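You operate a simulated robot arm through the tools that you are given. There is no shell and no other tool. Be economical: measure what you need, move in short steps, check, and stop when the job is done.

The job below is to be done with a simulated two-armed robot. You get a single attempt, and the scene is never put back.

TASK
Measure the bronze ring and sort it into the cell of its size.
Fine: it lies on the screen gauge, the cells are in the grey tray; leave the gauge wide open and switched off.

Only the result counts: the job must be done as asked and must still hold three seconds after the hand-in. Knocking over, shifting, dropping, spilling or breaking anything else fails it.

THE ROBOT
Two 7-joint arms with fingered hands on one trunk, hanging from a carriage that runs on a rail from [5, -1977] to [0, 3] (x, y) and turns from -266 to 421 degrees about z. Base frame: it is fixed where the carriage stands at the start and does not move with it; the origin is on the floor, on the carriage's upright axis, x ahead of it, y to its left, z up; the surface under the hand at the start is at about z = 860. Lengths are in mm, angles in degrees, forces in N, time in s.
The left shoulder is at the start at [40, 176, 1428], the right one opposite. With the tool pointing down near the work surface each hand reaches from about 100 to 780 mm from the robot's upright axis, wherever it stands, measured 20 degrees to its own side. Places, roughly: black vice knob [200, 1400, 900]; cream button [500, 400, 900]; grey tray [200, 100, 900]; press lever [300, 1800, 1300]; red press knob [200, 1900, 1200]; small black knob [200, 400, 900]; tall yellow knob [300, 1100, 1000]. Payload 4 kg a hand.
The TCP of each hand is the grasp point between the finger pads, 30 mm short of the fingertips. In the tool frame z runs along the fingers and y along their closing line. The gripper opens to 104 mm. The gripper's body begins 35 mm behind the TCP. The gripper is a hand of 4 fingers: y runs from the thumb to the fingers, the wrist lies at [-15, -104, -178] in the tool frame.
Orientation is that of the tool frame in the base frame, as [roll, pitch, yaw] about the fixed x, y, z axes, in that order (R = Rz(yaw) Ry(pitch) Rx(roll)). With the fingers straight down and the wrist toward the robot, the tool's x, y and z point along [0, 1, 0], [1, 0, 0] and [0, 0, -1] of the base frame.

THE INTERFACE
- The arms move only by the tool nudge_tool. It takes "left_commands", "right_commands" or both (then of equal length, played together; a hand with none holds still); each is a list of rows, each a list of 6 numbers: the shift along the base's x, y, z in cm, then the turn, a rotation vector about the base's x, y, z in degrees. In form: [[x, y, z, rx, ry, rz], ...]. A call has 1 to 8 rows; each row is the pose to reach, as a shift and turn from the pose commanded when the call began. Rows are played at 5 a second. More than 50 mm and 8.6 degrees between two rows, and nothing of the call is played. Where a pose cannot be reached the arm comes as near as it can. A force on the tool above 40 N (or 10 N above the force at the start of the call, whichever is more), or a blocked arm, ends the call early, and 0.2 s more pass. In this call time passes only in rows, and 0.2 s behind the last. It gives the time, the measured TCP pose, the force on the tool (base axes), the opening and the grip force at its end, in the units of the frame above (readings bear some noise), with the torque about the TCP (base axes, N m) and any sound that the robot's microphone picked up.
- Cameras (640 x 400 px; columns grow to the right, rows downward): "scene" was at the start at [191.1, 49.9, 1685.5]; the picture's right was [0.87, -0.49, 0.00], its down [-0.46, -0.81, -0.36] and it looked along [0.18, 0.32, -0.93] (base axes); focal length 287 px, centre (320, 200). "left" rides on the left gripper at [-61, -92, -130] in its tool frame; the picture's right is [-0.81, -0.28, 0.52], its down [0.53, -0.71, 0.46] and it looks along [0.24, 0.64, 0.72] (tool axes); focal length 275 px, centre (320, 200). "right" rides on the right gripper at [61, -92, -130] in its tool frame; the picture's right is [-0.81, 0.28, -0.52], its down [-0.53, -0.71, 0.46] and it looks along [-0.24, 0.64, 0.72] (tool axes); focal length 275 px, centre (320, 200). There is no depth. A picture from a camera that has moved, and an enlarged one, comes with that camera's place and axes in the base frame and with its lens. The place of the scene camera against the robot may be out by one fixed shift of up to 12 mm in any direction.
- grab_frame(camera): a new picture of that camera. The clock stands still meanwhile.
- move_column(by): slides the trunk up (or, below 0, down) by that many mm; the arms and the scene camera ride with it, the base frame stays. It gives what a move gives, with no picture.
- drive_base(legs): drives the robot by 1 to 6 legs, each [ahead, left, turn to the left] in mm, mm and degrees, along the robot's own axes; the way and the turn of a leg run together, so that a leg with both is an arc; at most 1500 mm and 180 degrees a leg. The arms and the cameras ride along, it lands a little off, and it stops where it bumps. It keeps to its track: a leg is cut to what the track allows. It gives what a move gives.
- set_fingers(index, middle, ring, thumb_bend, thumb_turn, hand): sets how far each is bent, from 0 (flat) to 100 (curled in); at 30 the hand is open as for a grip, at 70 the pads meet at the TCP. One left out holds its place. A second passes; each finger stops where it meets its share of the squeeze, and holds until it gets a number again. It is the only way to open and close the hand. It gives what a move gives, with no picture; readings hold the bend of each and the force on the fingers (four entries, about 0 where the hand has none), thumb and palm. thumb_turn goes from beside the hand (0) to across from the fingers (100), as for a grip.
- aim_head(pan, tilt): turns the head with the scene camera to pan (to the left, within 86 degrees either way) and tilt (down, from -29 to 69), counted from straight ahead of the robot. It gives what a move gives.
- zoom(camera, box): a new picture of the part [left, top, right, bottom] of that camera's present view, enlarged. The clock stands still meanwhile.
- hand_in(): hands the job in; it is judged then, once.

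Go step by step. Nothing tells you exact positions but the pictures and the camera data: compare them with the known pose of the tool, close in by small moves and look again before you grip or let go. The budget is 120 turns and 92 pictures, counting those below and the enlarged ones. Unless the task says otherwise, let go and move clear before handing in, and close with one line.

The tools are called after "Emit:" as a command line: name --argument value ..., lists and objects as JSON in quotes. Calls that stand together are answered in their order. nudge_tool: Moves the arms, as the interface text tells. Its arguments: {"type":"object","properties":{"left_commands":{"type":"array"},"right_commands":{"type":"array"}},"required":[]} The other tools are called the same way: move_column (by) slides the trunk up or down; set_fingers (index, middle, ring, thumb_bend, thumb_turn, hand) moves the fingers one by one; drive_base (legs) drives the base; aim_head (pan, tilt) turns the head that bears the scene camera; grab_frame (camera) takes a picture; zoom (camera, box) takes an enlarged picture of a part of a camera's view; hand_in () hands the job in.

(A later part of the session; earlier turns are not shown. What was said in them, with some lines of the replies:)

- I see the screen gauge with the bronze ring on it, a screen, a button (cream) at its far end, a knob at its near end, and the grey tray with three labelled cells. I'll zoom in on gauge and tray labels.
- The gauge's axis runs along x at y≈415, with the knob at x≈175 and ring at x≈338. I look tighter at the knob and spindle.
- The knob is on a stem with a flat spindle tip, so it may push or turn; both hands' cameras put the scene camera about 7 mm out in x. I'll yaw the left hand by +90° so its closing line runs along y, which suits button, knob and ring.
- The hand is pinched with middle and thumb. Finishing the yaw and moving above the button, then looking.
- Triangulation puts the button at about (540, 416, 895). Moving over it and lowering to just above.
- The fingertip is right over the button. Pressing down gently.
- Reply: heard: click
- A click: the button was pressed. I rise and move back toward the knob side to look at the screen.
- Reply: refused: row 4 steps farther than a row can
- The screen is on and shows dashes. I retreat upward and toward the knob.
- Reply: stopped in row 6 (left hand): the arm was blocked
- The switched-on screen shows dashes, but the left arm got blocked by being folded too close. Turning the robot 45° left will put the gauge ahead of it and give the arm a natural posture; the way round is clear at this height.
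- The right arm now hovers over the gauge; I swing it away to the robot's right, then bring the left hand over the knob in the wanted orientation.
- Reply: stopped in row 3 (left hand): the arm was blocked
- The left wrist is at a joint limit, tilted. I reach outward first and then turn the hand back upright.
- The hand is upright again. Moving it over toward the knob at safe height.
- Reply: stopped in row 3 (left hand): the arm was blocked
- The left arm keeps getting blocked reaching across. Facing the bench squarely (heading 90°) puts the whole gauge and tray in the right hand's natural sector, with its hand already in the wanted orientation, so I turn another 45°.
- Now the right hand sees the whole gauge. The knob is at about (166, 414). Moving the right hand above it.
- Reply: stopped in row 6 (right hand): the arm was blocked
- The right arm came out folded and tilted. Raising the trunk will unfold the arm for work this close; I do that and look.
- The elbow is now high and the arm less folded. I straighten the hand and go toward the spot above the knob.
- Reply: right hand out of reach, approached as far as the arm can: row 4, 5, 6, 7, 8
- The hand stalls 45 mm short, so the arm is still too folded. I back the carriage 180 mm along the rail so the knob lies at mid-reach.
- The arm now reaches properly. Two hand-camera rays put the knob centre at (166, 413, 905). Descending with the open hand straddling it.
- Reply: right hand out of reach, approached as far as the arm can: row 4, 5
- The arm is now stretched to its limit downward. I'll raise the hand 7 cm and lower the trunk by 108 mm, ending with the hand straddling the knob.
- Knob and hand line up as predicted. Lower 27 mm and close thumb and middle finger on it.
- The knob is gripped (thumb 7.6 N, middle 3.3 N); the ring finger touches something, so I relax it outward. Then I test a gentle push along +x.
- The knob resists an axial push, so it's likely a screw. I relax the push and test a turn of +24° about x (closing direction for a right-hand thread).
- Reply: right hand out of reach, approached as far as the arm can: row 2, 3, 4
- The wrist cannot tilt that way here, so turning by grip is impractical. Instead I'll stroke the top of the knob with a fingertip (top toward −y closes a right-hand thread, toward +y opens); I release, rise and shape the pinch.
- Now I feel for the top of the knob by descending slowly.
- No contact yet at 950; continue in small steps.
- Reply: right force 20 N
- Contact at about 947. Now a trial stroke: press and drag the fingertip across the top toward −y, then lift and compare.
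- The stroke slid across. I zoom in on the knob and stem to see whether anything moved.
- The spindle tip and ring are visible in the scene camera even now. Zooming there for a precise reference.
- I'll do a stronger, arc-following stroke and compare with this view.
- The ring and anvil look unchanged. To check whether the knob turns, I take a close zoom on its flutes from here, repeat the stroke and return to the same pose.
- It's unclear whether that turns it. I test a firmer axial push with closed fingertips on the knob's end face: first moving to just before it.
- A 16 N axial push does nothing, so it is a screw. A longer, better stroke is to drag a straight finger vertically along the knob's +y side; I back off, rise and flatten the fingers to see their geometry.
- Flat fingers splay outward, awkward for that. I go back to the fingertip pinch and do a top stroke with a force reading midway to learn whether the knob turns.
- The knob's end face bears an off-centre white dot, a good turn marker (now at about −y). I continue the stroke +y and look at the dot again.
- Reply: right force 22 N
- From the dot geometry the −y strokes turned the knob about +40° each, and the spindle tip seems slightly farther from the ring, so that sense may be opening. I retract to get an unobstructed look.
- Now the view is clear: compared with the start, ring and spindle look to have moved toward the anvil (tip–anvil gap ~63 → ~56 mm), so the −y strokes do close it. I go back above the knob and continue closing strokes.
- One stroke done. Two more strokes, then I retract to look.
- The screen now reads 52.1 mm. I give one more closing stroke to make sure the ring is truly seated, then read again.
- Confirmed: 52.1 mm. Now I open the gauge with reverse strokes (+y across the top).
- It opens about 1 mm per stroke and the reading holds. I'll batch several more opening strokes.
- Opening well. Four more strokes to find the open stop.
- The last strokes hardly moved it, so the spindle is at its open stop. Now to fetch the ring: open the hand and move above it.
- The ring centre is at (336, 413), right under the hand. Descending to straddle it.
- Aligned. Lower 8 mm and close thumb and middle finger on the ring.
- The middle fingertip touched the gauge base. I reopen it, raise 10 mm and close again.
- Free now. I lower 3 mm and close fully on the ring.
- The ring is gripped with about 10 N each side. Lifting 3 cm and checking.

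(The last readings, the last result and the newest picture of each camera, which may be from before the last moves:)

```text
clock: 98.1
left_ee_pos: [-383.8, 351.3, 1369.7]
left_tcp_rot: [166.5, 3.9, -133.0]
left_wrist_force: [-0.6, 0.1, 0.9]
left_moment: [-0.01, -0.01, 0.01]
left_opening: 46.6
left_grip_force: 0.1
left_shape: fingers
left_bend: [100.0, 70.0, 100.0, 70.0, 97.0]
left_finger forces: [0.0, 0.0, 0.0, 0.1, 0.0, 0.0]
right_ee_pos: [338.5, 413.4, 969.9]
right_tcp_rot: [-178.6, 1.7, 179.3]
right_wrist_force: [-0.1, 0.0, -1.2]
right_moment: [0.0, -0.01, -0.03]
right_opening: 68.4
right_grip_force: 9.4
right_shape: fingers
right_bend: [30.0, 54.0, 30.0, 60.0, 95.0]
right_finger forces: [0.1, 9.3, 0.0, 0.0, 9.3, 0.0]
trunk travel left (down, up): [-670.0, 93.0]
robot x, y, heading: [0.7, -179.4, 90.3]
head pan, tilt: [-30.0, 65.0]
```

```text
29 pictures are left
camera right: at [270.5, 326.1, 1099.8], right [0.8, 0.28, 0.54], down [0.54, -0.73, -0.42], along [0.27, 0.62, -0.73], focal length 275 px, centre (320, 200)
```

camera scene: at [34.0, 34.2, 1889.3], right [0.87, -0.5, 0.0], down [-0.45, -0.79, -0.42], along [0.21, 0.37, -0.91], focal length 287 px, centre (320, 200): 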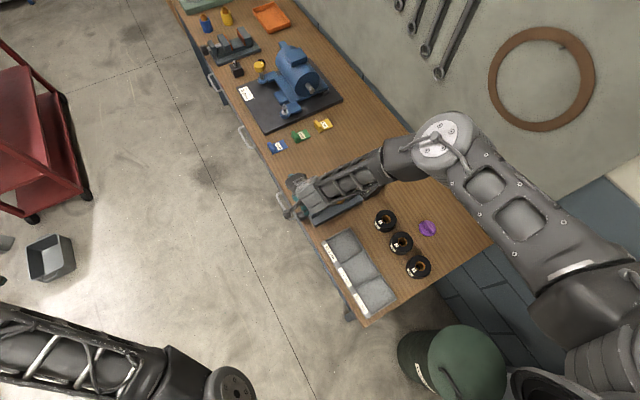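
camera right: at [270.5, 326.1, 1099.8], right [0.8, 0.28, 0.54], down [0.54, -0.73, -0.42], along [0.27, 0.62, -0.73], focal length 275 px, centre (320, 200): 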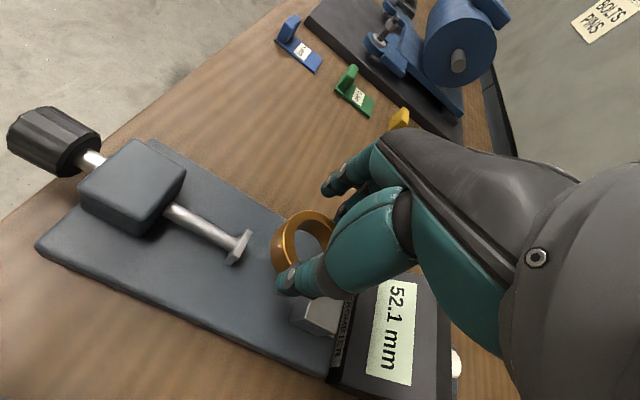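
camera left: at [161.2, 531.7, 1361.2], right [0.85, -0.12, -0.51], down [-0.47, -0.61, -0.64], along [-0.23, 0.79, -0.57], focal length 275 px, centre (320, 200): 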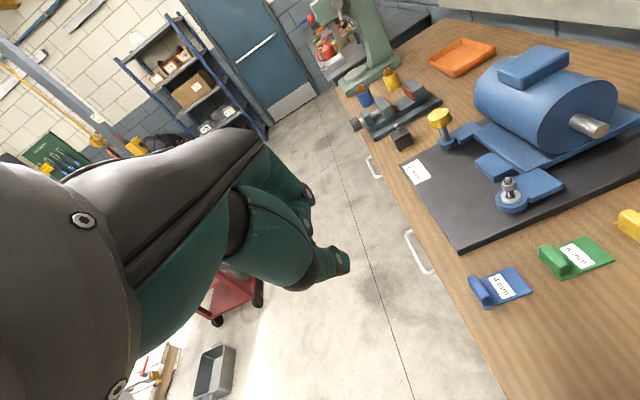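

The ring is lifted and the reading remains 52.1. The 52.1 cell is at about (254, 47); to keep the arm in good reach I'd back the carriage by 366 mm. First I raise the hand and check the surroundings.

Emit:
nudge_tool --right_commands '[[-1, 0, 3, 0, 0, 0], [-2, 0, 6, 0, 0, 0], [-3, 0, 9, 0, 0, 0]]'

Emit:
aim_head --pan -70 --tilt 45

Emit:
grab_frame --camera "scene"

```text
clock: 98.9
left_ee_pos: [-383.8, 351.4, 1370.6]
left_tcp_rot: [166.5, 3.9, -133.0]
left_wrist_force: [0.2, -0.3, 0.0]
left_moment: [-0.01, 0.01, 0.0]
left_opening: 46.5
left_grip_force: 0.0
left_shape: fingers
left_bend: [100.0, 70.0, 100.0, 70.0, 97.0]
left_finger forces: [0.0, 0.0, 0.0, 0.0, 0.1, 0.1]
right_ee_pos: [307.8, 412.2, 1059.1]
right_tcp_rot: [-178.6, 1.8, 179.4]
right_wrist_force: [-0.2, 0.7, -2.2]
right_moment: [0.02, -0.01, 0.03]
right_opening: 68.5
right_grip_force: 9.4
right_shape: fingers
right_bend: [30.0, 54.0, 30.0, 61.0, 95.0]
right_finger forces: [0.1, 9.4, 0.0, 0.1, 9.2, 0.0]
trunk travel left (down, up): [-670.0, 93.0]
robot x, y, heading: [0.2, -178.4, 90.4]
head pan, tilt: [-30.0, 65.0]
```

```text
clock: 100.0
left_ee_pos: [-384.2, 351.8, 1371.1]
left_tcp_rot: [166.6, 3.9, -133.0]
left_wrist_force: [-0.1, -0.1, 0.0]
left_moment: [-0.03, 0.01, -0.01]
left_opening: 46.6
left_grip_force: 0.0
left_shape: fingers
left_bend: [100.0, 70.0, 100.0, 70.0, 97.0]
left_finger forces: [0.1, 0.1, 0.0, 0.1, 0.1, 0.0]
right_ee_pos: [306.1, 413.2, 1057.9]
right_tcp_rot: [-178.7, 1.7, 179.3]
right_wrist_force: [-0.2, -1.2, -1.2]
right_moment: [0.02, 0.02, 0.0]
right_opening: 68.6
right_grip_force: 8.6
right_shape: fingers
right_bend: [30.0, 54.0, 30.0, 61.0, 95.0]
right_finger forces: [0.0, 9.3, 0.0, 0.1, 9.3, 0.1]
trunk travel left (down, up): [-670.0, 93.0]
robot x, y, heading: [-0.2, -180.7, 90.1]
head pan, tilt: [-70.0, 45.0]
```

```text
28 pictures are left
camera scene: at [80.0, 9.5, 1834.3], right [0.35, -0.94, 0.0], down [-0.66, -0.24, -0.71], along [0.66, 0.24, -0.71], focal length 287 px, centre (320, 200)
```

scene: 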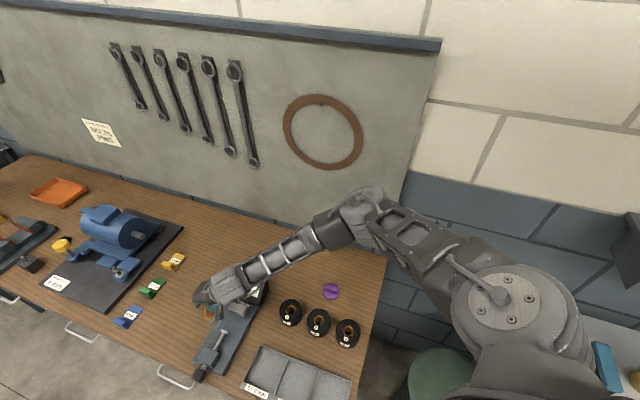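

The elbow is well above everything on that side. Driving back 366 mm with the ring held.

Emit:
drive_base --legs '[[-366, 0, 0]]'

Emit:
nudge_tool --right_commands '[[-2, 0, 0, 0, 0, 0], [-5, 0, 0, 0, 0, 0]]'

Emit:
grab_frame --camera "right"

```text
clock: 102.3
left_ee_pos: [-383.8, -15.2, 1370.1]
left_tcp_rot: [166.6, 3.8, -132.9]
left_wrist_force: [-0.6, 0.3, 0.2]
left_moment: [0.02, -0.01, 0.01]
left_opening: 46.4
left_grip_force: 0.0
left_shape: fingers
left_bend: [100.0, 70.0, 100.0, 70.0, 97.0]
left_finger forces: [0.0, 0.0, 0.1, 0.1, 0.0, 0.0]
right_ee_pos: [308.1, 49.1, 1058.0]
right_tcp_rot: [-178.7, 1.7, 179.4]
right_wrist_force: [0.2, -0.8, -2.0]
right_moment: [0.02, -0.01, 0.02]
right_opening: 68.4
right_grip_force: 9.3
right_shape: fingers
right_bend: [30.0, 54.0, 30.0, 61.0, 95.0]
right_finger forces: [0.0, 9.3, 0.1, 0.0, 9.4, 0.0]
trunk travel left (down, up): [-670.0, 93.0]
robot x, y, heading: [-3.2, -547.8, 90.2]
head pan, tilt: [-70.0, 45.0]
```

```text
clock: 102.9
left_ee_pos: [-383.6, -13.9, 1371.1]
left_tcp_rot: [166.6, 3.7, -132.8]
left_wrist_force: [0.6, -0.8, -0.3]
left_moment: [0.0, -0.01, -0.01]
left_opening: 46.6
left_grip_force: 0.0
left_shape: fingers
left_bend: [100.0, 70.0, 100.0, 70.0, 97.0]
left_finger forces: [0.0, 0.1, 0.0, 0.0, 0.1, 0.0]
right_ee_pos: [257.4, 48.2, 1059.8]
right_tcp_rot: [-178.6, 1.7, 179.4]
right_wrist_force: [-1.0, 0.0, -1.7]
right_moment: [0.05, 0.03, 0.01]
right_opening: 68.6
right_grip_force: 9.5
right_shape: fingers
right_bend: [30.0, 54.0, 30.0, 61.0, 95.0]
right_finger forces: [0.0, 9.4, 0.0, 0.1, 9.4, 0.0]
trunk travel left (down, up): [-670.0, 93.0]
robot x, y, heading: [0.2, -544.7, 90.2]
head pan, tilt: [-70.0, 45.0]
```

```text
27 pictures are left
camera right: at [190.1, -39.1, 1189.1], right [0.8, 0.28, 0.54], down [0.54, -0.73, -0.42], along [0.27, 0.62, -0.73], focal length 275 px, centre (320, 200)
```

right: 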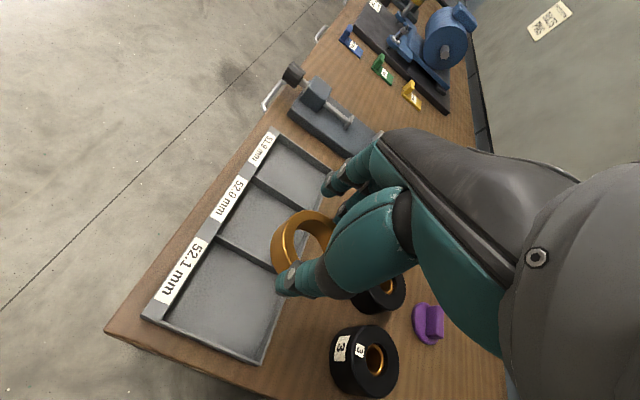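

The ring is over the tray; the 52.1 cell spans roughly x 208–305, y 0–89, centre (255, 45). I flatten the two idle fingers out of the way and descend.

Emit:
set_fingers --hand "right" --index 0 --ring 0

Emit:
nudge_tool --right_commands '[[-0.2, -0.2, -4, 0, 0, 0], [-0.2, -0.2, -8, 0, 0, 0], [-0.2, -0.2, -11, 0, 0, 0], [-0.2, -0.2, -13, 0, 0, 0]]'

Emit:
grab_frame --camera "right"

```text
clock: 103.9
left_ee_pos: [-384.4, -15.2, 1370.8]
left_tcp_rot: [166.5, 3.8, -132.9]
left_wrist_force: [-0.8, 0.9, 0.4]
left_moment: [-0.02, 0.02, -0.03]
left_opening: 46.4
left_grip_force: 0.1
left_shape: fingers
left_bend: [100.0, 70.0, 100.0, 70.0, 97.0]
left_finger forces: [0.0, 0.0, 0.0, 0.0, 0.0, 0.0]
right_ee_pos: [257.8, 48.4, 1058.4]
right_tcp_rot: [-178.6, 1.7, 179.4]
right_wrist_force: [0.2, -0.5, -1.8]
right_moment: [-0.01, 0.01, -0.02]
right_opening: 109.4
right_grip_force: 9.2
right_shape: fingers
right_bend: [0.0, 54.0, 0.0, 61.0, 95.0]
right_finger forces: [0.1, 9.3, 0.1, 0.1, 9.3, 0.1]
trunk travel left (down, up): [-670.0, 93.0]
robot x, y, heading: [0.6, -546.7, 90.4]
head pan, tilt: [-70.0, 45.0]
```

```text
clock: 104.9
left_ee_pos: [-384.4, -14.5, 1370.4]
left_tcp_rot: [166.5, 3.7, -132.8]
left_wrist_force: [0.6, 0.6, -0.5]
left_moment: [-0.03, 0.0, -0.02]
left_opening: 46.4
left_grip_force: 0.1
left_shape: fingers
left_bend: [100.0, 70.0, 100.0, 70.0, 97.0]
left_finger forces: [0.0, 0.0, 0.0, 0.1, 0.0, 0.0]
right_ee_pos: [254.8, 44.6, 928.1]
right_tcp_rot: [-178.6, 1.6, 179.4]
right_wrist_force: [-0.1, 0.2, -1.1]
right_moment: [0.01, 0.02, 0.0]
right_opening: 109.6
right_grip_force: 9.6
right_shape: fingers
right_bend: [0.0, 54.0, 0.0, 61.0, 95.0]
right_finger forces: [0.1, 9.2, 0.1, 0.1, 9.1, 0.1]
trunk travel left (down, up): [-670.0, 93.0]
robot x, y, heading: [2.8, -545.2, 90.4]
head pan, tilt: [-70.0, 45.0]
```

```text
26 pictures are left
camera right: at [188.5, -41.4, 1058.8], right [0.8, 0.28, 0.53], down [0.54, -0.73, -0.42], along [0.27, 0.62, -0.73], focal length 275 px, centre (320, 200)
```

right: 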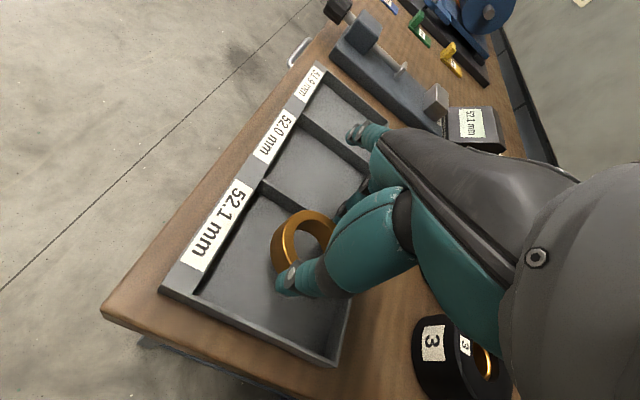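

The ring is centred over the 52.1 cell. Lowering toward its floor in small steps.

Emit:
nudge_tool --right_commands '[[0, 0.1, -0.8, 0, 0, 0], [0, 0.1, -1.4, 0, 0, 0], [0, 0.1, -1.9, 0, 0, 0]]'

Emit:
zoom --camera "right" --box '[160, 120, 416, 380]'

```text
clock: 105.7
left_ee_pos: [-383.7, -13.6, 1369.7]
left_tcp_rot: [166.6, 3.8, -132.9]
left_wrist_force: [-0.8, 0.3, 0.1]
left_moment: [0.03, 0.0, -0.04]
left_opening: 46.4
left_grip_force: 0.1
left_shape: fingers
left_bend: [100.0, 70.0, 100.0, 70.0, 97.0]
left_finger forces: [0.0, 0.0, 0.0, 0.0, 0.0, 0.0]
right_ee_pos: [254.7, 47.8, 912.2]
right_tcp_rot: [-178.7, 1.8, 179.4]
right_wrist_force: [0.3, -0.3, -1.5]
right_moment: [-0.04, 0.0, -0.01]
right_opening: 109.5
right_grip_force: 9.3
right_shape: fingers
right_bend: [0.0, 54.0, 0.0, 61.0, 95.0]
right_finger forces: [0.0, 9.1, 0.0, 0.1, 9.2, 0.0]
trunk travel left (down, up): [-670.0, 93.0]
robot x, y, heading: [-1.2, -547.4, 90.2]
head pan, tilt: [-70.0, 45.0]
```

```text
1.54 times, centred on (288, 250) of right
camera zoom: at [188.5, -39.8, 1040.7], right [0.8, 0.28, 0.53], down [0.54, -0.73, -0.42], along [0.27, 0.62, -0.73], focal length 424 px, centre (369, 123)
```

zoom: 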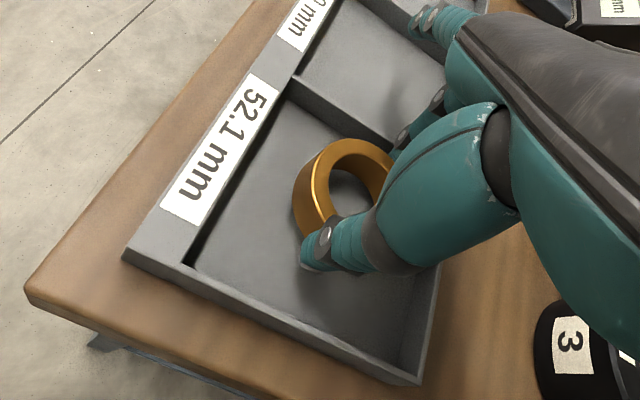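

The ring is a little close to the divider; I shift 8 mm toward −y and lower on until it touches.

Emit:
nudge_tool --right_commands '[[0, -0.8, 0, 0, 0, 0], [0, -0.8, -0.4, 0, 0, 0], [0, -0.8, -0.7, 0, 0, 0]]'

Emit:
zoom --camera "right" --box '[160, 120, 416, 380]'

```text
clock: 106.5
left_ee_pos: [-384.8, -15.1, 1369.3]
left_tcp_rot: [166.6, 3.8, -132.9]
left_wrist_force: [-0.4, 0.4, -0.3]
left_moment: [0.03, 0.01, 0.02]
left_opening: 46.3
left_grip_force: 0.0
left_shape: fingers
left_bend: [100.0, 70.0, 100.0, 70.0, 97.0]
left_finger forces: [0.0, 0.0, 0.1, 0.0, 0.1, 0.0]
right_ee_pos: [255.3, 40.3, 903.3]
right_tcp_rot: [-178.7, 1.7, 179.3]
right_wrist_force: [1.0, -0.7, 1.0]
right_moment: [0.09, -0.01, -0.01]
right_opening: 109.6
right_grip_force: 9.4
right_shape: fingers
right_bend: [0.0, 54.0, 0.0, 61.0, 95.0]
right_finger forces: [0.0, 9.2, 0.0, 0.1, 9.9, 0.0]
trunk travel left (down, up): [-670.0, 93.0]
robot x, y, heading: [1.3, -544.3, 90.0]
head pan, tilt: [-70.0, 45.0]
```

```text
1.54 times, centred on (288, 250) of right
camera zoom: at [188.9, -47.8, 1033.9], right [0.8, 0.28, 0.54], down [0.54, -0.73, -0.42], along [0.27, 0.63, -0.73], focal length 424 px, centre (369, 123)
```

zoom: 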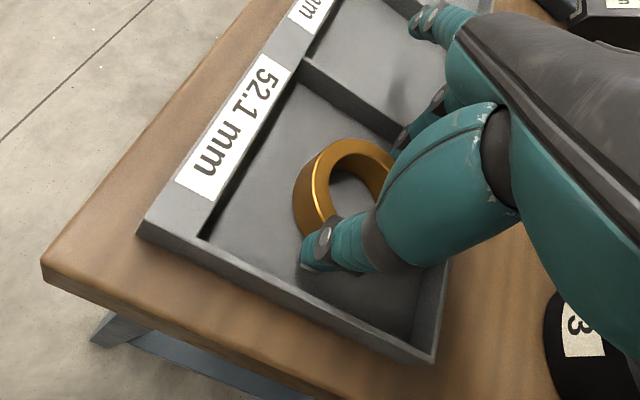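

The weight has come off: the ring stands on the cell floor. Releasing gently.

Emit:
set_fingers --hand "right" --middle 48 --thumb_bend 53

Emit:
zoom --camera "right" --box '[160, 120, 416, 380]'

```text
clock: 107.5
left_ee_pos: [-384.7, -14.1, 1371.4]
left_tcp_rot: [166.5, 3.9, -133.0]
left_wrist_force: [0.1, 0.4, 0.1]
left_moment: [0.01, 0.02, 0.02]
left_opening: 46.5
left_grip_force: 0.1
left_shape: fingers
left_bend: [100.0, 70.0, 100.0, 70.0, 97.0]
left_finger forces: [0.0, 0.1, 0.0, 0.0, 0.0, 0.0]
right_ee_pos: [255.9, 40.2, 902.4]
right_tcp_rot: [-178.8, 1.7, 179.5]
right_wrist_force: [-0.2, 0.3, 0.3]
right_moment: [0.0, -0.01, 0.0]
right_opening: 115.4
right_grip_force: 0.0
right_shape: fingers
right_bend: [0.0, 48.0, 0.0, 53.0, 97.0]
right_finger forces: [0.1, 0.0, 0.0, 0.0, 0.0, 0.1]
trunk travel left (down, up): [-670.0, 93.0]
robot x, y, heading: [2.4, -543.1, 90.4]
head pan, tilt: [-70.0, 45.0]
```

```text
1.54 times, centred on (288, 250) of right
camera zoom: at [188.7, -47.9, 1033.7], right [0.8, 0.28, 0.54], down [0.54, -0.73, -0.42], along [0.27, 0.62, -0.73], focal length 424 px, centre (369, 123)
```

zoom: 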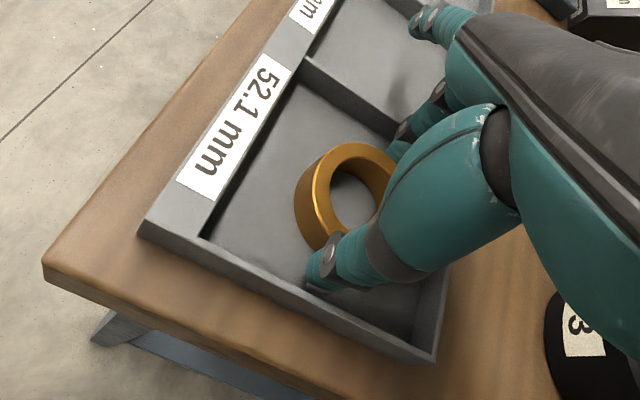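

Released without contact. I lift straight up and check the ring.

Emit:
nudge_tool --right_commands '[[0, 0, 2, 0, 0, 0], [0, 0, 5, 0, 0, 0], [0, 0, 9, 0, 0, 0], [0, 0, 13, 0, 0, 0], [0, 0, 17, 0, 0, 0]]'

Emit:
grab_frame --camera "right"

```text
clock: 108.7
left_ee_pos: [-384.4, -14.1, 1370.2]
left_tcp_rot: [166.6, 3.9, -132.9]
left_wrist_force: [-0.1, 0.7, 0.3]
left_moment: [-0.04, 0.0, -0.02]
left_opening: 46.2
left_grip_force: 0.2
left_shape: fingers
left_bend: [100.0, 70.0, 100.0, 70.0, 97.0]
left_finger forces: [0.0, 0.1, 0.0, 0.0, 0.0, 0.1]
right_ee_pos: [254.0, 40.1, 1073.5]
right_tcp_rot: [-178.7, 1.7, 179.4]
right_wrist_force: [-0.8, 0.2, -0.5]
right_moment: [0.01, -0.04, 0.01]
right_opening: 115.5
right_grip_force: 0.1
right_shape: fingers
right_bend: [0.0, 48.0, 0.0, 53.0, 97.0]
right_finger forces: [0.0, 0.0, 0.0, 0.0, 0.0, 0.1]
trunk travel left (down, up): [-670.0, 93.0]
robot x, y, heading: [2.6, -542.6, 90.1]
head pan, tilt: [-70.0, 45.0]
```

```text
22 pictures are left
camera right: at [187.7, -47.4, 1204.1], right [0.8, 0.28, 0.54], down [0.54, -0.73, -0.42], along [0.27, 0.63, -0.73], focal length 275 px, centre (320, 200)
```

right: 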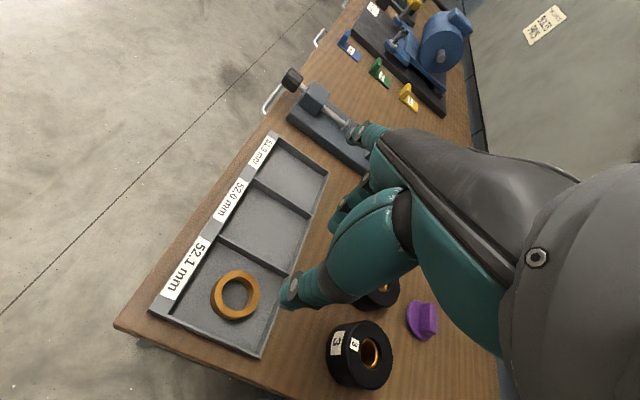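

The ring lies flat in the 52.1 mm cell. Next, form the pressing pinch, drive forward 460 mm and go to the button.

Emit:
set_fingers --hand "right" --index 100 --ring 100 --middle 70 --thumb_bend 70

Emit:
drive_base --legs '[[460, 0, 0]]'

Emit:
nudge_tool --right_commands '[[3.6, -1, 0, 0, 0, 0], [7.2, -2, 0, 0, 0, 0], [10.8, -3, 0, 0, 0, 0], [14.4, -4, 0, 0, 0, 0], [18, -5, 0, 0, 0, 0], [21.6, -6, 0, 0, 0, 0], [25.2, -7.2, 0, 0, 0, 0], [28.6, -8.4, 0, 0, 0, 0]]'

Emit:
grab_frame --camera "right"

```text
clock: 109.7
left_ee_pos: [-383.2, -13.8, 1371.1]
left_tcp_rot: [166.7, 3.8, -132.9]
left_wrist_force: [0.2, -0.6, 0.8]
left_moment: [0.0, 0.02, -0.01]
left_opening: 46.0
left_grip_force: 0.0
left_shape: fingers
left_bend: [100.0, 70.0, 100.0, 70.0, 97.0]
left_finger forces: [0.1, 0.0, 0.0, 0.0, 0.1, 0.1]
right_ee_pos: [254.8, 39.4, 1072.1]
right_tcp_rot: [-178.7, 1.7, 179.4]
right_wrist_force: [0.2, 0.0, 1.0]
right_moment: [-0.03, 0.0, 0.01]
right_opening: 0.8
right_grip_force: 0.1
right_shape: fingers
right_bend: [78.0, 70.0, 100.0, 66.0, 97.0]
right_finger forces: [0.1, 0.1, 0.0, 0.1, 0.1, 0.1]
trunk travel left (down, up): [-670.0, 93.0]
robot x, y, heading: [2.9, -543.8, 90.2]
head pan, tilt: [-70.0, 45.0]
```

```text
clock: 112.5
left_ee_pos: [-382.7, 447.3, 1370.4]
left_tcp_rot: [166.6, 4.0, -133.1]
left_wrist_force: [0.1, -0.4, -0.1]
left_moment: [0.0, 0.04, 0.0]
left_opening: 46.3
left_grip_force: 0.0
left_shape: fingers
left_bend: [100.0, 70.0, 100.0, 70.0, 97.0]
left_finger forces: [0.0, 0.0, 0.1, 0.1, 0.0, 0.0]
right_ee_pos: [256.8, 497.9, 1073.3]
right_tcp_rot: [-178.7, 1.7, 179.0]
right_wrist_force: [-0.8, 0.9, -0.3]
right_moment: [0.01, 0.0, 0.0]
right_opening: 3.7
right_grip_force: 0.0
right_shape: fingers
right_bend: [80.0, 70.0, 100.0, 66.0, 97.0]
right_finger forces: [0.1, 0.0, 0.1, 0.1, 0.0, 0.0]
trunk travel left (down, up): [-670.0, 93.0]
robot x, y, heading: [1.4, -84.2, 89.7]
head pan, tilt: [-70.0, 45.0]
```

```text
clock: 114.3
left_ee_pos: [-382.2, 448.0, 1369.5]
left_tcp_rot: [166.5, 3.9, -133.2]
left_wrist_force: [0.1, -1.3, 0.7]
left_moment: [-0.01, 0.02, 0.04]
left_opening: 46.4
left_grip_force: 0.0
left_shape: fingers
left_bend: [100.0, 70.0, 100.0, 70.0, 97.0]
left_finger forces: [0.1, 0.1, 0.0, 0.0, 0.0, 0.0]
right_ee_pos: [543.6, 414.7, 1071.3]
right_tcp_rot: [-178.7, 1.7, 179.1]
right_wrist_force: [-0.1, 0.1, -0.1]
right_moment: [-0.01, -0.03, 0.02]
right_opening: 5.3
right_grip_force: 0.0
right_shape: fingers
right_bend: [81.0, 70.0, 100.0, 65.0, 97.0]
right_finger forces: [0.0, 0.0, 0.0, 0.0, 0.0, 0.1]
trunk travel left (down, up): [-670.0, 93.0]
robot x, y, heading: [1.9, -83.0, 89.9]
head pan, tilt: [-70.0, 45.0]
```

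```text
21 pictures are left
camera right: at [475.9, 326.9, 1202.5], right [0.8, 0.27, 0.54], down [0.53, -0.73, -0.42], along [0.28, 0.62, -0.73], focal length 275 px, centre (320, 200)
```

right: 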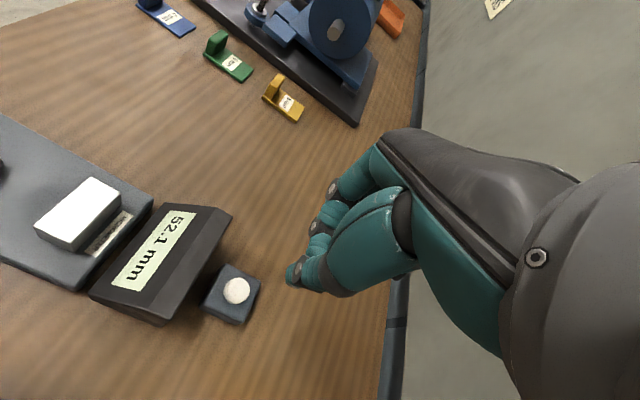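

The button is at (538, 416), just below the hand. Descending to above it.

Emit:
nudge_tool --right_commands '[[-0.5, 0.1, -4.5, 0, 0, 0], [-0.5, 0.1, -9, 0, 0, 0], [-0.5, 0.1, -12, 0, 0, 0], [-0.5, 0.1, -13, 0, 0, 0]]'

Emit:
grab_frame --camera "right"

```text
clock: 115.3
left_ee_pos: [-382.3, 447.8, 1369.9]
left_tcp_rot: [166.6, 3.9, -133.2]
left_wrist_force: [0.1, -0.3, 0.2]
left_moment: [0.01, 0.02, 0.02]
left_opening: 46.3
left_grip_force: 0.2
left_shape: fingers
left_bend: [100.0, 70.0, 100.0, 70.0, 97.0]
left_finger forces: [0.0, 0.0, 0.0, 0.0, 0.0, 0.0]
right_ee_pos: [535.4, 415.1, 944.3]
right_tcp_rot: [-178.7, 1.7, 178.7]
right_wrist_force: [-0.1, -0.5, -0.6]
right_moment: [0.03, -0.01, 0.0]
right_opening: 6.5
right_grip_force: 0.1
right_shape: fingers
right_bend: [81.0, 70.0, 100.0, 65.0, 97.0]
right_finger forces: [0.0, 0.1, 0.0, 0.0, 0.0, 0.0]
right hand out of reach, approached as far as the arm can: row 4
trunk travel left (down, up): [-670.0, 93.0]
robot x, y, heading: [-1.3, -84.8, 90.0]
head pan, tilt: [-70.0, 45.0]
```

```text
20 pictures are left
camera right: at [467.6, 328.8, 1074.8], right [0.8, 0.27, 0.54], down [0.53, -0.73, -0.42], along [0.28, 0.62, -0.73], focal length 275 px, centre (320, 200)
```

right: 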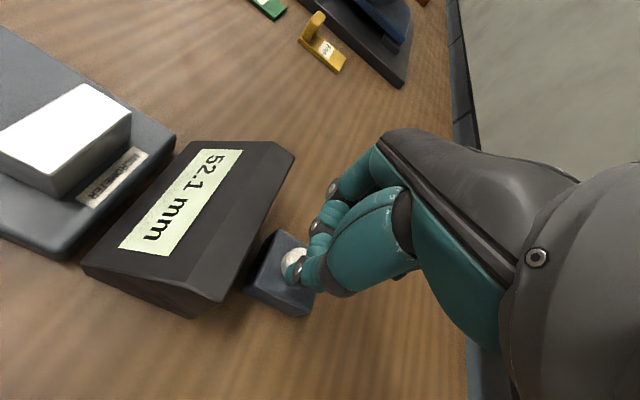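

Near the limit of reach downward, so I raise the hand 5 cm and lower the trunk 50 mm to regain range.

Emit:
nudge_tool --right_commands '[[0.2, 0, 2.5, 0, 0, 0], [0.4, 0.1, 5, 0, 0, 0]]'

Emit:
move_column --by -50

Emit:
zoom --camera "right" --box '[200, 180, 420, 330]'

```text
clock: 115.9
left_ee_pos: [-382.1, 447.5, 1370.3]
left_tcp_rot: [166.6, 3.9, -133.2]
left_wrist_force: [-0.3, 1.3, 0.6]
left_moment: [0.0, -0.02, 0.01]
left_opening: 46.1
left_grip_force: 0.2
left_shape: fingers
left_bend: [100.0, 70.0, 100.0, 70.0, 97.0]
left_finger forces: [0.0, 0.0, 0.0, 0.0, 0.0, 0.0]
right_ee_pos: [542.4, 415.3, 993.7]
right_tcp_rot: [-178.7, 1.7, 179.1]
right_wrist_force: [0.2, 0.6, 0.2]
right_moment: [0.0, 0.01, -0.03]
right_opening: 7.3
right_grip_force: 0.1
right_shape: fingers
right_bend: [82.0, 70.0, 100.0, 65.0, 97.0]
right_finger forces: [0.0, 0.0, 0.0, 0.0, 0.0, 0.0]
trunk travel left (down, up): [-670.0, 93.0]
robot x, y, heading: [0.0, -83.4, 89.8]
head pan, tilt: [-70.0, 45.0]
```

```text
clock: 116.8
left_ee_pos: [-381.2, 449.3, 1320.0]
left_tcp_rot: [166.6, 3.9, -133.2]
left_wrist_force: [0.8, -0.2, 1.0]
left_moment: [-0.01, 0.02, 0.03]
left_opening: 46.2
left_grip_force: 0.1
left_shape: fingers
left_bend: [100.0, 70.0, 100.0, 70.0, 97.0]
left_finger forces: [0.0, 0.1, 0.0, 0.0, 0.0, 0.0]
right_ee_pos: [543.1, 415.9, 943.6]
right_tcp_rot: [-178.8, 1.7, 179.0]
right_wrist_force: [0.0, -0.4, -0.4]
right_moment: [0.0, 0.03, -0.01]
right_opening: 8.6
right_grip_force: 0.1
right_shape: fingers
right_bend: [82.0, 70.0, 100.0, 65.0, 97.0]
right_finger forces: [0.1, 0.0, 0.0, 0.0, 0.0, 0.1]
trunk travel left (down, up): [-620.0, 143.0]
robot x, y, heading: [1.5, -85.4, 89.9]
head pan, tilt: [-70.0, 45.0]
```

```text
2.67 times, centred on (310, 255) of right
camera zoom: at [474.8, 329.1, 1073.8], right [0.8, 0.27, 0.54], down [0.53, -0.73, -0.42], along [0.28, 0.62, -0.73], focal length 734 px, centre (347, 53)
```

zoom: 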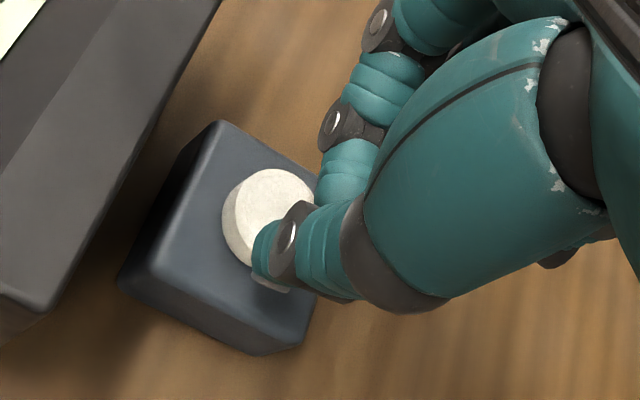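

The button centre is at (537, 415). Shift 6 mm and press.

Emit:
nudge_tool --right_commands '[[-0.6, 0, -0.6, 0, 0, 0], [-0.6, 0, -1.1, 0, 0, 0], [-0.6, 0, -1.5, 0, 0, 0], [-0.6, 0, -1.8, 0, 0, 0]]'

Emit:
grab_frame --camera "right"

```text
clock: 117.8
left_ee_pos: [-381.7, 447.8, 1320.2]
left_tcp_rot: [166.5, 3.9, -133.2]
left_wrist_force: [-0.1, 0.9, 0.1]
left_moment: [-0.02, -0.01, 0.02]
left_opening: 46.2
left_grip_force: 0.1
left_shape: fingers
left_bend: [100.0, 70.0, 100.0, 70.0, 97.0]
left_finger forces: [0.0, 0.0, 0.0, 0.1, 0.1, 0.0]
right_ee_pos: [536.7, 417.0, 925.1]
right_tcp_rot: [-178.8, 1.7, 179.0]
right_wrist_force: [0.6, 1.9, 5.1]
right_moment: [0.05, -0.05, 0.02]
right_opening: 9.8
right_grip_force: 2.3
right_shape: fingers
right_bend: [83.0, 71.0, 100.0, 65.0, 97.0]
right_finger forces: [0.0, 4.4, 0.0, 0.0, 0.0, 0.1]
trunk travel left (down, up): [-620.0, 143.0]
robot x, y, heading: [-1.5, -83.0, 89.9]
head pan, tilt: [-70.0, 45.0]
heard: click
```

```text
18 pictures are left
camera right: at [469.0, 329.9, 1056.4], right [0.8, 0.27, 0.54], down [0.53, -0.73, -0.42], along [0.28, 0.62, -0.73], focal length 275 px, centre (320, 200)
```

right: 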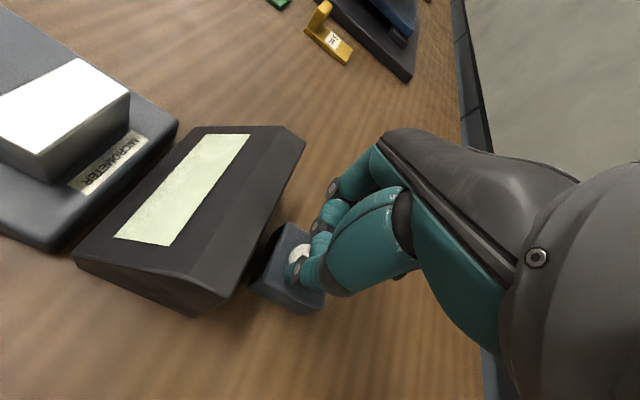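

Click, and the screen is blank: switched off. I lift clear and, to be sure the gauge is at its open stop, go back for a few extra opening strokes.

Emit:
nudge_tool --right_commands '[[0, 0, 4, 0, 0, 0], [0, 0, 8, 0, 0, 0], [-2, 0, 11, 0, 0, 0], [-6, 0, 12, 0, 0, 0], [-10, 0, 12, 0, 0, 0], [-15, 0, 12, 0, 0, 0], [-20, 0, 12, 0, 0, 0], [-24, 0, 12, 0, 0, 0]]'

Emit:
drive_base --legs '[[-97, 0, 0]]'

Emit:
aim_head --pan -30 --tilt 65

Emit:
nudge_tool --right_commands '[[-4, 0, 0, 0, 0, 0], [-8, 0, 0, 0, 0, 0], [-12, 0, 0, 0, 0, 0], [-16, 0, 0, 0, 0, 0], [-20, 0, -1, 0, 0, 0], [-24, 0, -1.5, 0, 0, 0]]'

Emit:
grab_frame --camera "scene"

```text
clock: 119.6
left_ee_pos: [-382.3, 448.7, 1320.2]
left_tcp_rot: [166.6, 3.8, -133.2]
left_wrist_force: [0.3, 0.2, 0.4]
left_moment: [-0.04, -0.01, 0.03]
left_opening: 46.3
left_grip_force: 0.1
left_shape: fingers
left_bend: [100.0, 70.0, 100.0, 70.0, 97.0]
left_finger forces: [0.0, 0.0, 0.0, 0.0, 0.0, 0.0]
right_ee_pos: [295.4, 416.0, 1046.1]
right_tcp_rot: [-178.7, 1.7, 179.0]
right_wrist_force: [0.1, -0.5, 0.0]
right_moment: [-0.01, -0.02, -0.02]
right_opening: 30.0
right_grip_force: 0.0
right_shape: fingers
right_bend: [92.0, 70.0, 100.0, 68.0, 97.0]
right_finger forces: [0.0, 0.0, 0.0, 0.0, 0.0, 0.0]
trunk travel left (down, up): [-620.0, 143.0]
robot x, y, heading: [-3.0, -84.2, 89.8]
head pan, tilt: [-70.0, 45.0]
```

```text
clock: 120.7
left_ee_pos: [-381.7, 351.1, 1320.5]
left_tcp_rot: [166.6, 3.7, -133.3]
left_wrist_force: [-0.7, 0.8, -0.9]
left_moment: [-0.02, 0.0, -0.01]
left_opening: 46.6
left_grip_force: 0.0
left_shape: fingers
left_bend: [100.0, 70.0, 100.0, 70.0, 97.0]
left_finger forces: [0.1, 0.0, 0.0, 0.0, 0.0, 0.0]
right_ee_pos: [297.3, 317.9, 1044.5]
right_tcp_rot: [-178.7, 1.7, 179.0]
right_wrist_force: [0.2, 0.1, 0.5]
right_moment: [0.0, 0.0, 0.03]
right_opening: 46.3
right_grip_force: 0.0
right_shape: fingers
right_bend: [100.0, 70.0, 100.0, 70.0, 97.0]
right_finger forces: [0.1, 0.0, 0.1, 0.1, 0.0, 0.0]
trunk travel left (down, up): [-620.0, 143.0]
robot x, y, heading: [0.4, -184.5, 90.0]
head pan, tilt: [-70.0, 45.0]
```

```text
clock: 121.8
left_ee_pos: [-381.8, 351.6, 1320.5]
left_tcp_rot: [166.6, 3.8, -133.2]
left_wrist_force: [0.0, -0.8, 1.2]
left_moment: [-0.01, -0.01, 0.02]
left_opening: 46.2
left_grip_force: 0.0
left_shape: fingers
left_bend: [100.0, 70.0, 100.0, 70.0, 97.0]
left_finger forces: [0.0, 0.1, 0.0, 0.0, 0.1, 0.0]
right_ee_pos: [297.1, 318.8, 1045.3]
right_tcp_rot: [-178.7, 1.7, 179.1]
right_wrist_force: [-0.6, -0.2, 0.1]
right_moment: [-0.02, -0.01, 0.02]
right_opening: 46.7
right_grip_force: 0.1
right_shape: fingers
right_bend: [100.0, 70.0, 100.0, 70.0, 97.0]
right_finger forces: [0.0, 0.0, 0.0, 0.0, 0.0, 0.0]
trunk travel left (down, up): [-620.0, 143.0]
robot x, y, heading: [2.6, -180.0, 90.0]
head pan, tilt: [-30.0, 65.0]
```

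```text
clock: 123.2
left_ee_pos: [-381.2, 350.9, 1320.3]
left_tcp_rot: [166.6, 3.7, -133.2]
left_wrist_force: [0.3, 0.3, -0.3]
left_moment: [-0.02, -0.01, 0.0]
left_opening: 46.3
left_grip_force: 0.1
left_shape: fingers
left_bend: [100.0, 70.0, 100.0, 70.0, 97.0]
left_finger forces: [0.0, 0.1, 0.0, 0.0, 0.1, 0.1]
right_ee_pos: [57.1, 320.4, 1031.2]
right_tcp_rot: [-178.6, 1.9, 179.0]
right_wrist_force: [0.1, -0.1, -0.5]
right_moment: [0.0, 0.05, -0.02]
right_opening: 46.2
right_grip_force: 0.0
right_shape: fingers
right_bend: [100.0, 70.0, 100.0, 70.0, 97.0]
right_finger forces: [0.0, 0.0, 0.1, 0.1, 0.0, 0.1]
trunk travel left (down, up): [-620.0, 143.0]
robot x, y, heading: [-3.0, -185.2, 89.9]
head pan, tilt: [-30.0, 65.0]
```

```text
17 pictures are left
camera scene: at [35.0, 32.1, 1759.3], right [0.86, -0.5, 0.0], down [-0.46, -0.78, -0.42], along [0.21, 0.37, -0.91], focal length 287 px, centre (320, 200)
```

scene: 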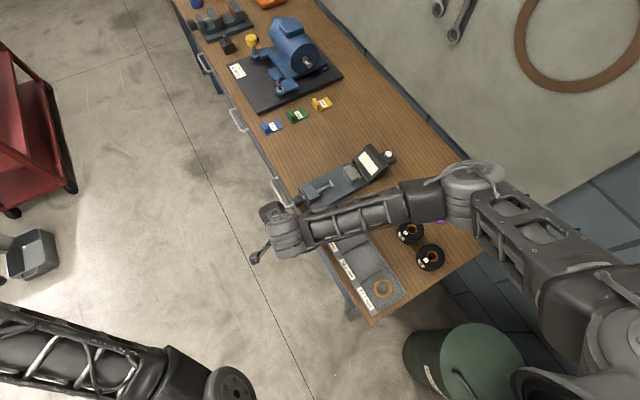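

Ring in its cell, screen off. Reference zoom, then four more opening strokes, then compare.

Emit:
zoom --camera "scene" --box '[290, 150, 386, 210]'

Emit:
nudge_tool --right_commands '[[2.7, 1.8, -1, 0, 0, 0], [5.4, 3.6, -2, 0, 0, 0], [8.1, 5.4, -3, 0, 0, 0], [10.9, 7.2, -4.6, 0, 0, 0]]'

Emit:
nudge_tool --right_commands '[[0, 0.7, -4.6, 0, 0, 0], [0, 1.3, -4.6, 0, 0, 0], [0, 1.9, -4.6, 0, 0, 0], [0, 2.5, -4.6, 0, 0, 0], [0, 3.1, -4.7, 0, 0, 0], [0, 4.2, -2, 0, 0, 0], [0, 4.2, 0, 0, 0, 0], [0, 0, 0, 0, 0, 0]]'

Emit:
nudge_tool --right_commands '[[0, 0.7, -4.6, 0, 0, 0], [0, 1.3, -4.6, 0, 0, 0], [0, 1.9, -4.6, 0, 0, 0], [0, 2.5, -4.6, 0, 0, 0], [0, 3.1, -4.7, 0, 0, 0], [0, 4.2, -2, 0, 0, 0], [0, 4.2, 0, 0, 0, 0], [0, 0, 0, 0, 0, 0]]'

Emit:
nudge_tool --right_commands '[[0, 0.7, -4.6, 0, 0, 0], [0, 1.3, -4.6, 0, 0, 0], [0, 1.9, -4.6, 0, 0, 0], [0, 2.5, -4.6, 0, 0, 0], [0, 3.1, -4.7, 0, 0, 0], [0, 4.2, -2, 0, 0, 0], [0, 4.2, 0, 0, 0, 0], [0, 0, 0, 0, 0, 0]]'

Emit:
nudge_tool --right_commands '[[-2.7, -1.8, 1, 0, 0, 0], [-5.4, -3.6, 2, 0, 0, 0], [-8.1, -5.4, 3, 0, 0, 0], [-10.9, -7.2, 4.6, 0, 0, 0]]'

Emit:
zoom --camera "scene" --box '[290, 150, 386, 210]'

```text
6.67 times, centred on (338, 180) of scene
camera zoom: at [35.0, 32.1, 1759.3], right [0.86, -0.5, 0.0], down [-0.46, -0.78, -0.42], along [0.21, 0.37, -0.91], focal length 1912 px, centre (200, 333)
```

zoom: 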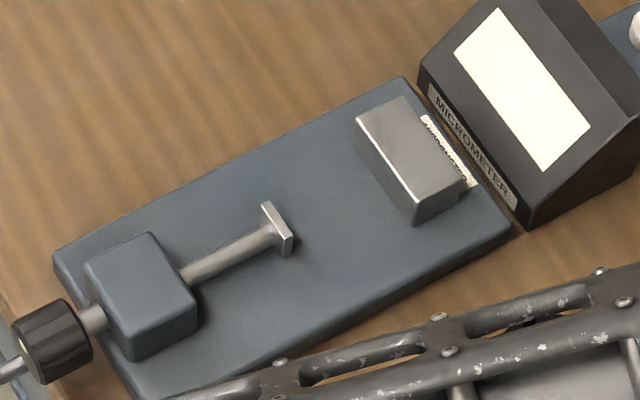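

```text
clock: 124.2
left_ee_pos: [-381.7, 352.3, 1320.5]
left_tcp_rot: [166.6, 3.9, -133.2]
left_wrist_force: [-0.3, 0.7, 0.0]
left_moment: [0.0, 0.0, -0.03]
left_opening: 46.2
left_grip_force: 0.0
left_shape: fingers
left_bend: [100.0, 70.0, 100.0, 70.0, 97.0]
left_finger forces: [0.0, 0.1, 0.0, 0.1, 0.0, 0.0]
right_ee_pos: [166.5, 390.5, 985.6]
right_tcp_rot: [-178.7, 1.7, 179.0]
right_wrist_force: [0.6, 0.2, -0.5]
right_moment: [-0.03, -0.02, 0.0]
right_opening: 46.6
right_grip_force: 0.0
right_shape: fingers
right_bend: [100.0, 70.0, 100.0, 70.0, 97.0]
right_finger forces: [0.0, 0.1, 0.0, 0.0, 0.0, 0.0]
trunk travel left (down, up): [-620.0, 143.0]
robot x, y, heading: [0.5, -182.8, 89.9]
head pan, tilt: [-30.0, 65.0]
```

```text
clock: 126.0
left_ee_pos: [-381.4, 350.7, 1318.8]
left_tcp_rot: [166.6, 3.7, -133.2]
left_wrist_force: [-0.3, 0.2, 0.1]
left_moment: [0.0, -0.01, 0.0]
left_opening: 46.4
left_grip_force: 0.0
left_shape: fingers
left_bend: [100.0, 70.0, 100.0, 70.0, 97.0]
left_finger forces: [0.0, 0.0, 0.1, 0.1, 0.1, 0.1]
right_ee_pos: [164.7, 390.7, 985.4]
right_tcp_rot: [-178.6, 1.8, 179.2]
right_wrist_force: [-0.4, 1.0, -0.2]
right_moment: [0.0, -0.02, -0.01]
right_opening: 46.4
right_grip_force: 0.2
right_shape: fingers
right_bend: [100.0, 70.0, 100.0, 70.0, 97.0]
right_finger forces: [0.0, 0.0, 0.1, 0.1, 0.1, 0.0]
trunk travel left (down, up): [-620.0, 143.0]
robot x, y, heading: [0.4, -181.4, 89.7]
head pan, tilt: [-30.0, 65.0]
```

```text
clock: 127.8
left_ee_pos: [-382.6, 351.0, 1320.0]
left_tcp_rot: [166.6, 3.8, -133.3]
left_wrist_force: [-0.4, -0.7, -0.2]
left_moment: [-0.04, 0.01, 0.0]
left_opening: 46.4
left_grip_force: 0.1
left_shape: fingers
left_bend: [100.0, 70.0, 100.0, 70.0, 97.0]
left_finger forces: [0.1, 0.1, 0.0, 0.0, 0.0, 0.0]
right_ee_pos: [166.2, 390.3, 985.4]
right_tcp_rot: [-178.7, 1.7, 179.1]
right_wrist_force: [0.2, -0.2, -0.2]
right_moment: [0.02, 0.02, -0.02]
right_opening: 46.4
right_grip_force: 0.0
right_shape: fingers
right_bend: [100.0, 70.0, 100.0, 70.0, 97.0]
right_finger forces: [0.0, 0.0, 0.1, 0.0, 0.0, 0.0]
trunk travel left (down, up): [-620.0, 143.0]
robot x, y, heading: [2.5, -180.1, 89.9]
head pan, tilt: [-30.0, 65.0]
```

```text
clock: 129.6
left_ee_pos: [-382.8, 350.6, 1320.6]
left_tcp_rot: [166.6, 3.8, -133.2]
left_wrist_force: [-0.3, -0.4, -0.3]
left_moment: [-0.01, 0.0, 0.02]
left_opening: 46.4
left_grip_force: 0.0
left_shape: fingers
left_bend: [100.0, 70.0, 100.0, 70.0, 97.0]
left_finger forces: [0.0, 0.1, 0.0, 0.0, 0.0, 0.0]
right_ee_pos: [166.2, 390.5, 983.9]
right_tcp_rot: [-178.5, 1.8, 179.1]
right_wrist_force: [-1.0, -0.3, 0.4]
right_moment: [0.02, -0.03, -0.01]
right_opening: 46.1
right_grip_force: 0.1
right_shape: fingers
right_bend: [100.0, 70.0, 100.0, 70.0, 97.0]
right_finger forces: [0.0, 0.0, 0.0, 0.0, 0.1, 0.1]
trunk travel left (down, up): [-620.0, 143.0]
robot x, y, heading: [-2.1, -180.2, 90.0]
head pan, tilt: [-30.0, 65.0]
```

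```text
clock: 130.6
left_ee_pos: [-381.5, 351.8, 1320.6]
left_tcp_rot: [166.5, 3.8, -133.2]
left_wrist_force: [-0.7, -1.3, 0.4]
left_moment: [0.01, -0.02, 0.0]
left_opening: 46.3
left_grip_force: 0.0
left_shape: fingers
left_bend: [100.0, 70.0, 100.0, 70.0, 97.0]
left_finger forces: [0.1, 0.0, 0.0, 0.1, 0.0, 0.0]
right_ee_pos: [57.1, 318.0, 1031.4]
right_tcp_rot: [-178.7, 1.7, 179.0]
right_wrist_force: [-0.7, 0.1, -0.7]
right_moment: [-0.02, -0.03, 0.02]
right_opening: 46.2
right_grip_force: 0.0
right_shape: fingers
right_bend: [100.0, 70.0, 100.0, 70.0, 97.0]
right_finger forces: [0.1, 0.1, 0.1, 0.0, 0.0, 0.1]
trunk travel left (down, up): [-620.0, 143.0]
robot x, y, heading: [1.4, -181.7, 90.1]
head pan, tilt: [-30.0, 65.0]
```

```text
6.67 times, centred on (338, 180) of scene
camera zoom: at [35.0, 32.1, 1759.3], right [0.86, -0.5, 0.0], down [-0.46, -0.78, -0.42], along [0.21, 0.37, -0.91], focal length 1912 px, centre (200, 333)
```

zoom: 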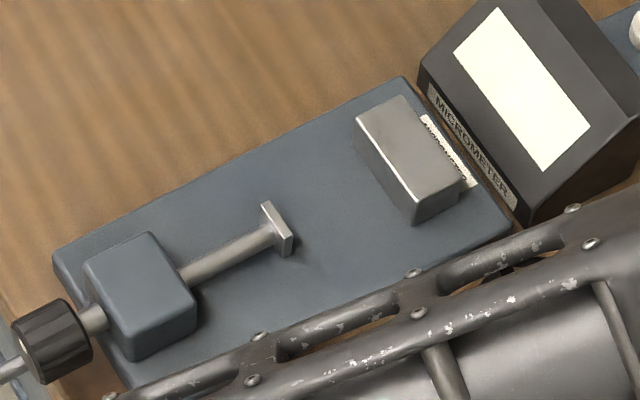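

The spindle has not moved further, so the gauge is at its open stop; the screen is off, the ring lies in the 52.1 mm cell and the hands are clear. Handing in.

Emit:
hand_in

```text
The job is handed in.
```

The bronze ring measured 52.1 mm and is in the 52.1 mm cell; I left the gauge open to its stop and switched off, and handed the job in.
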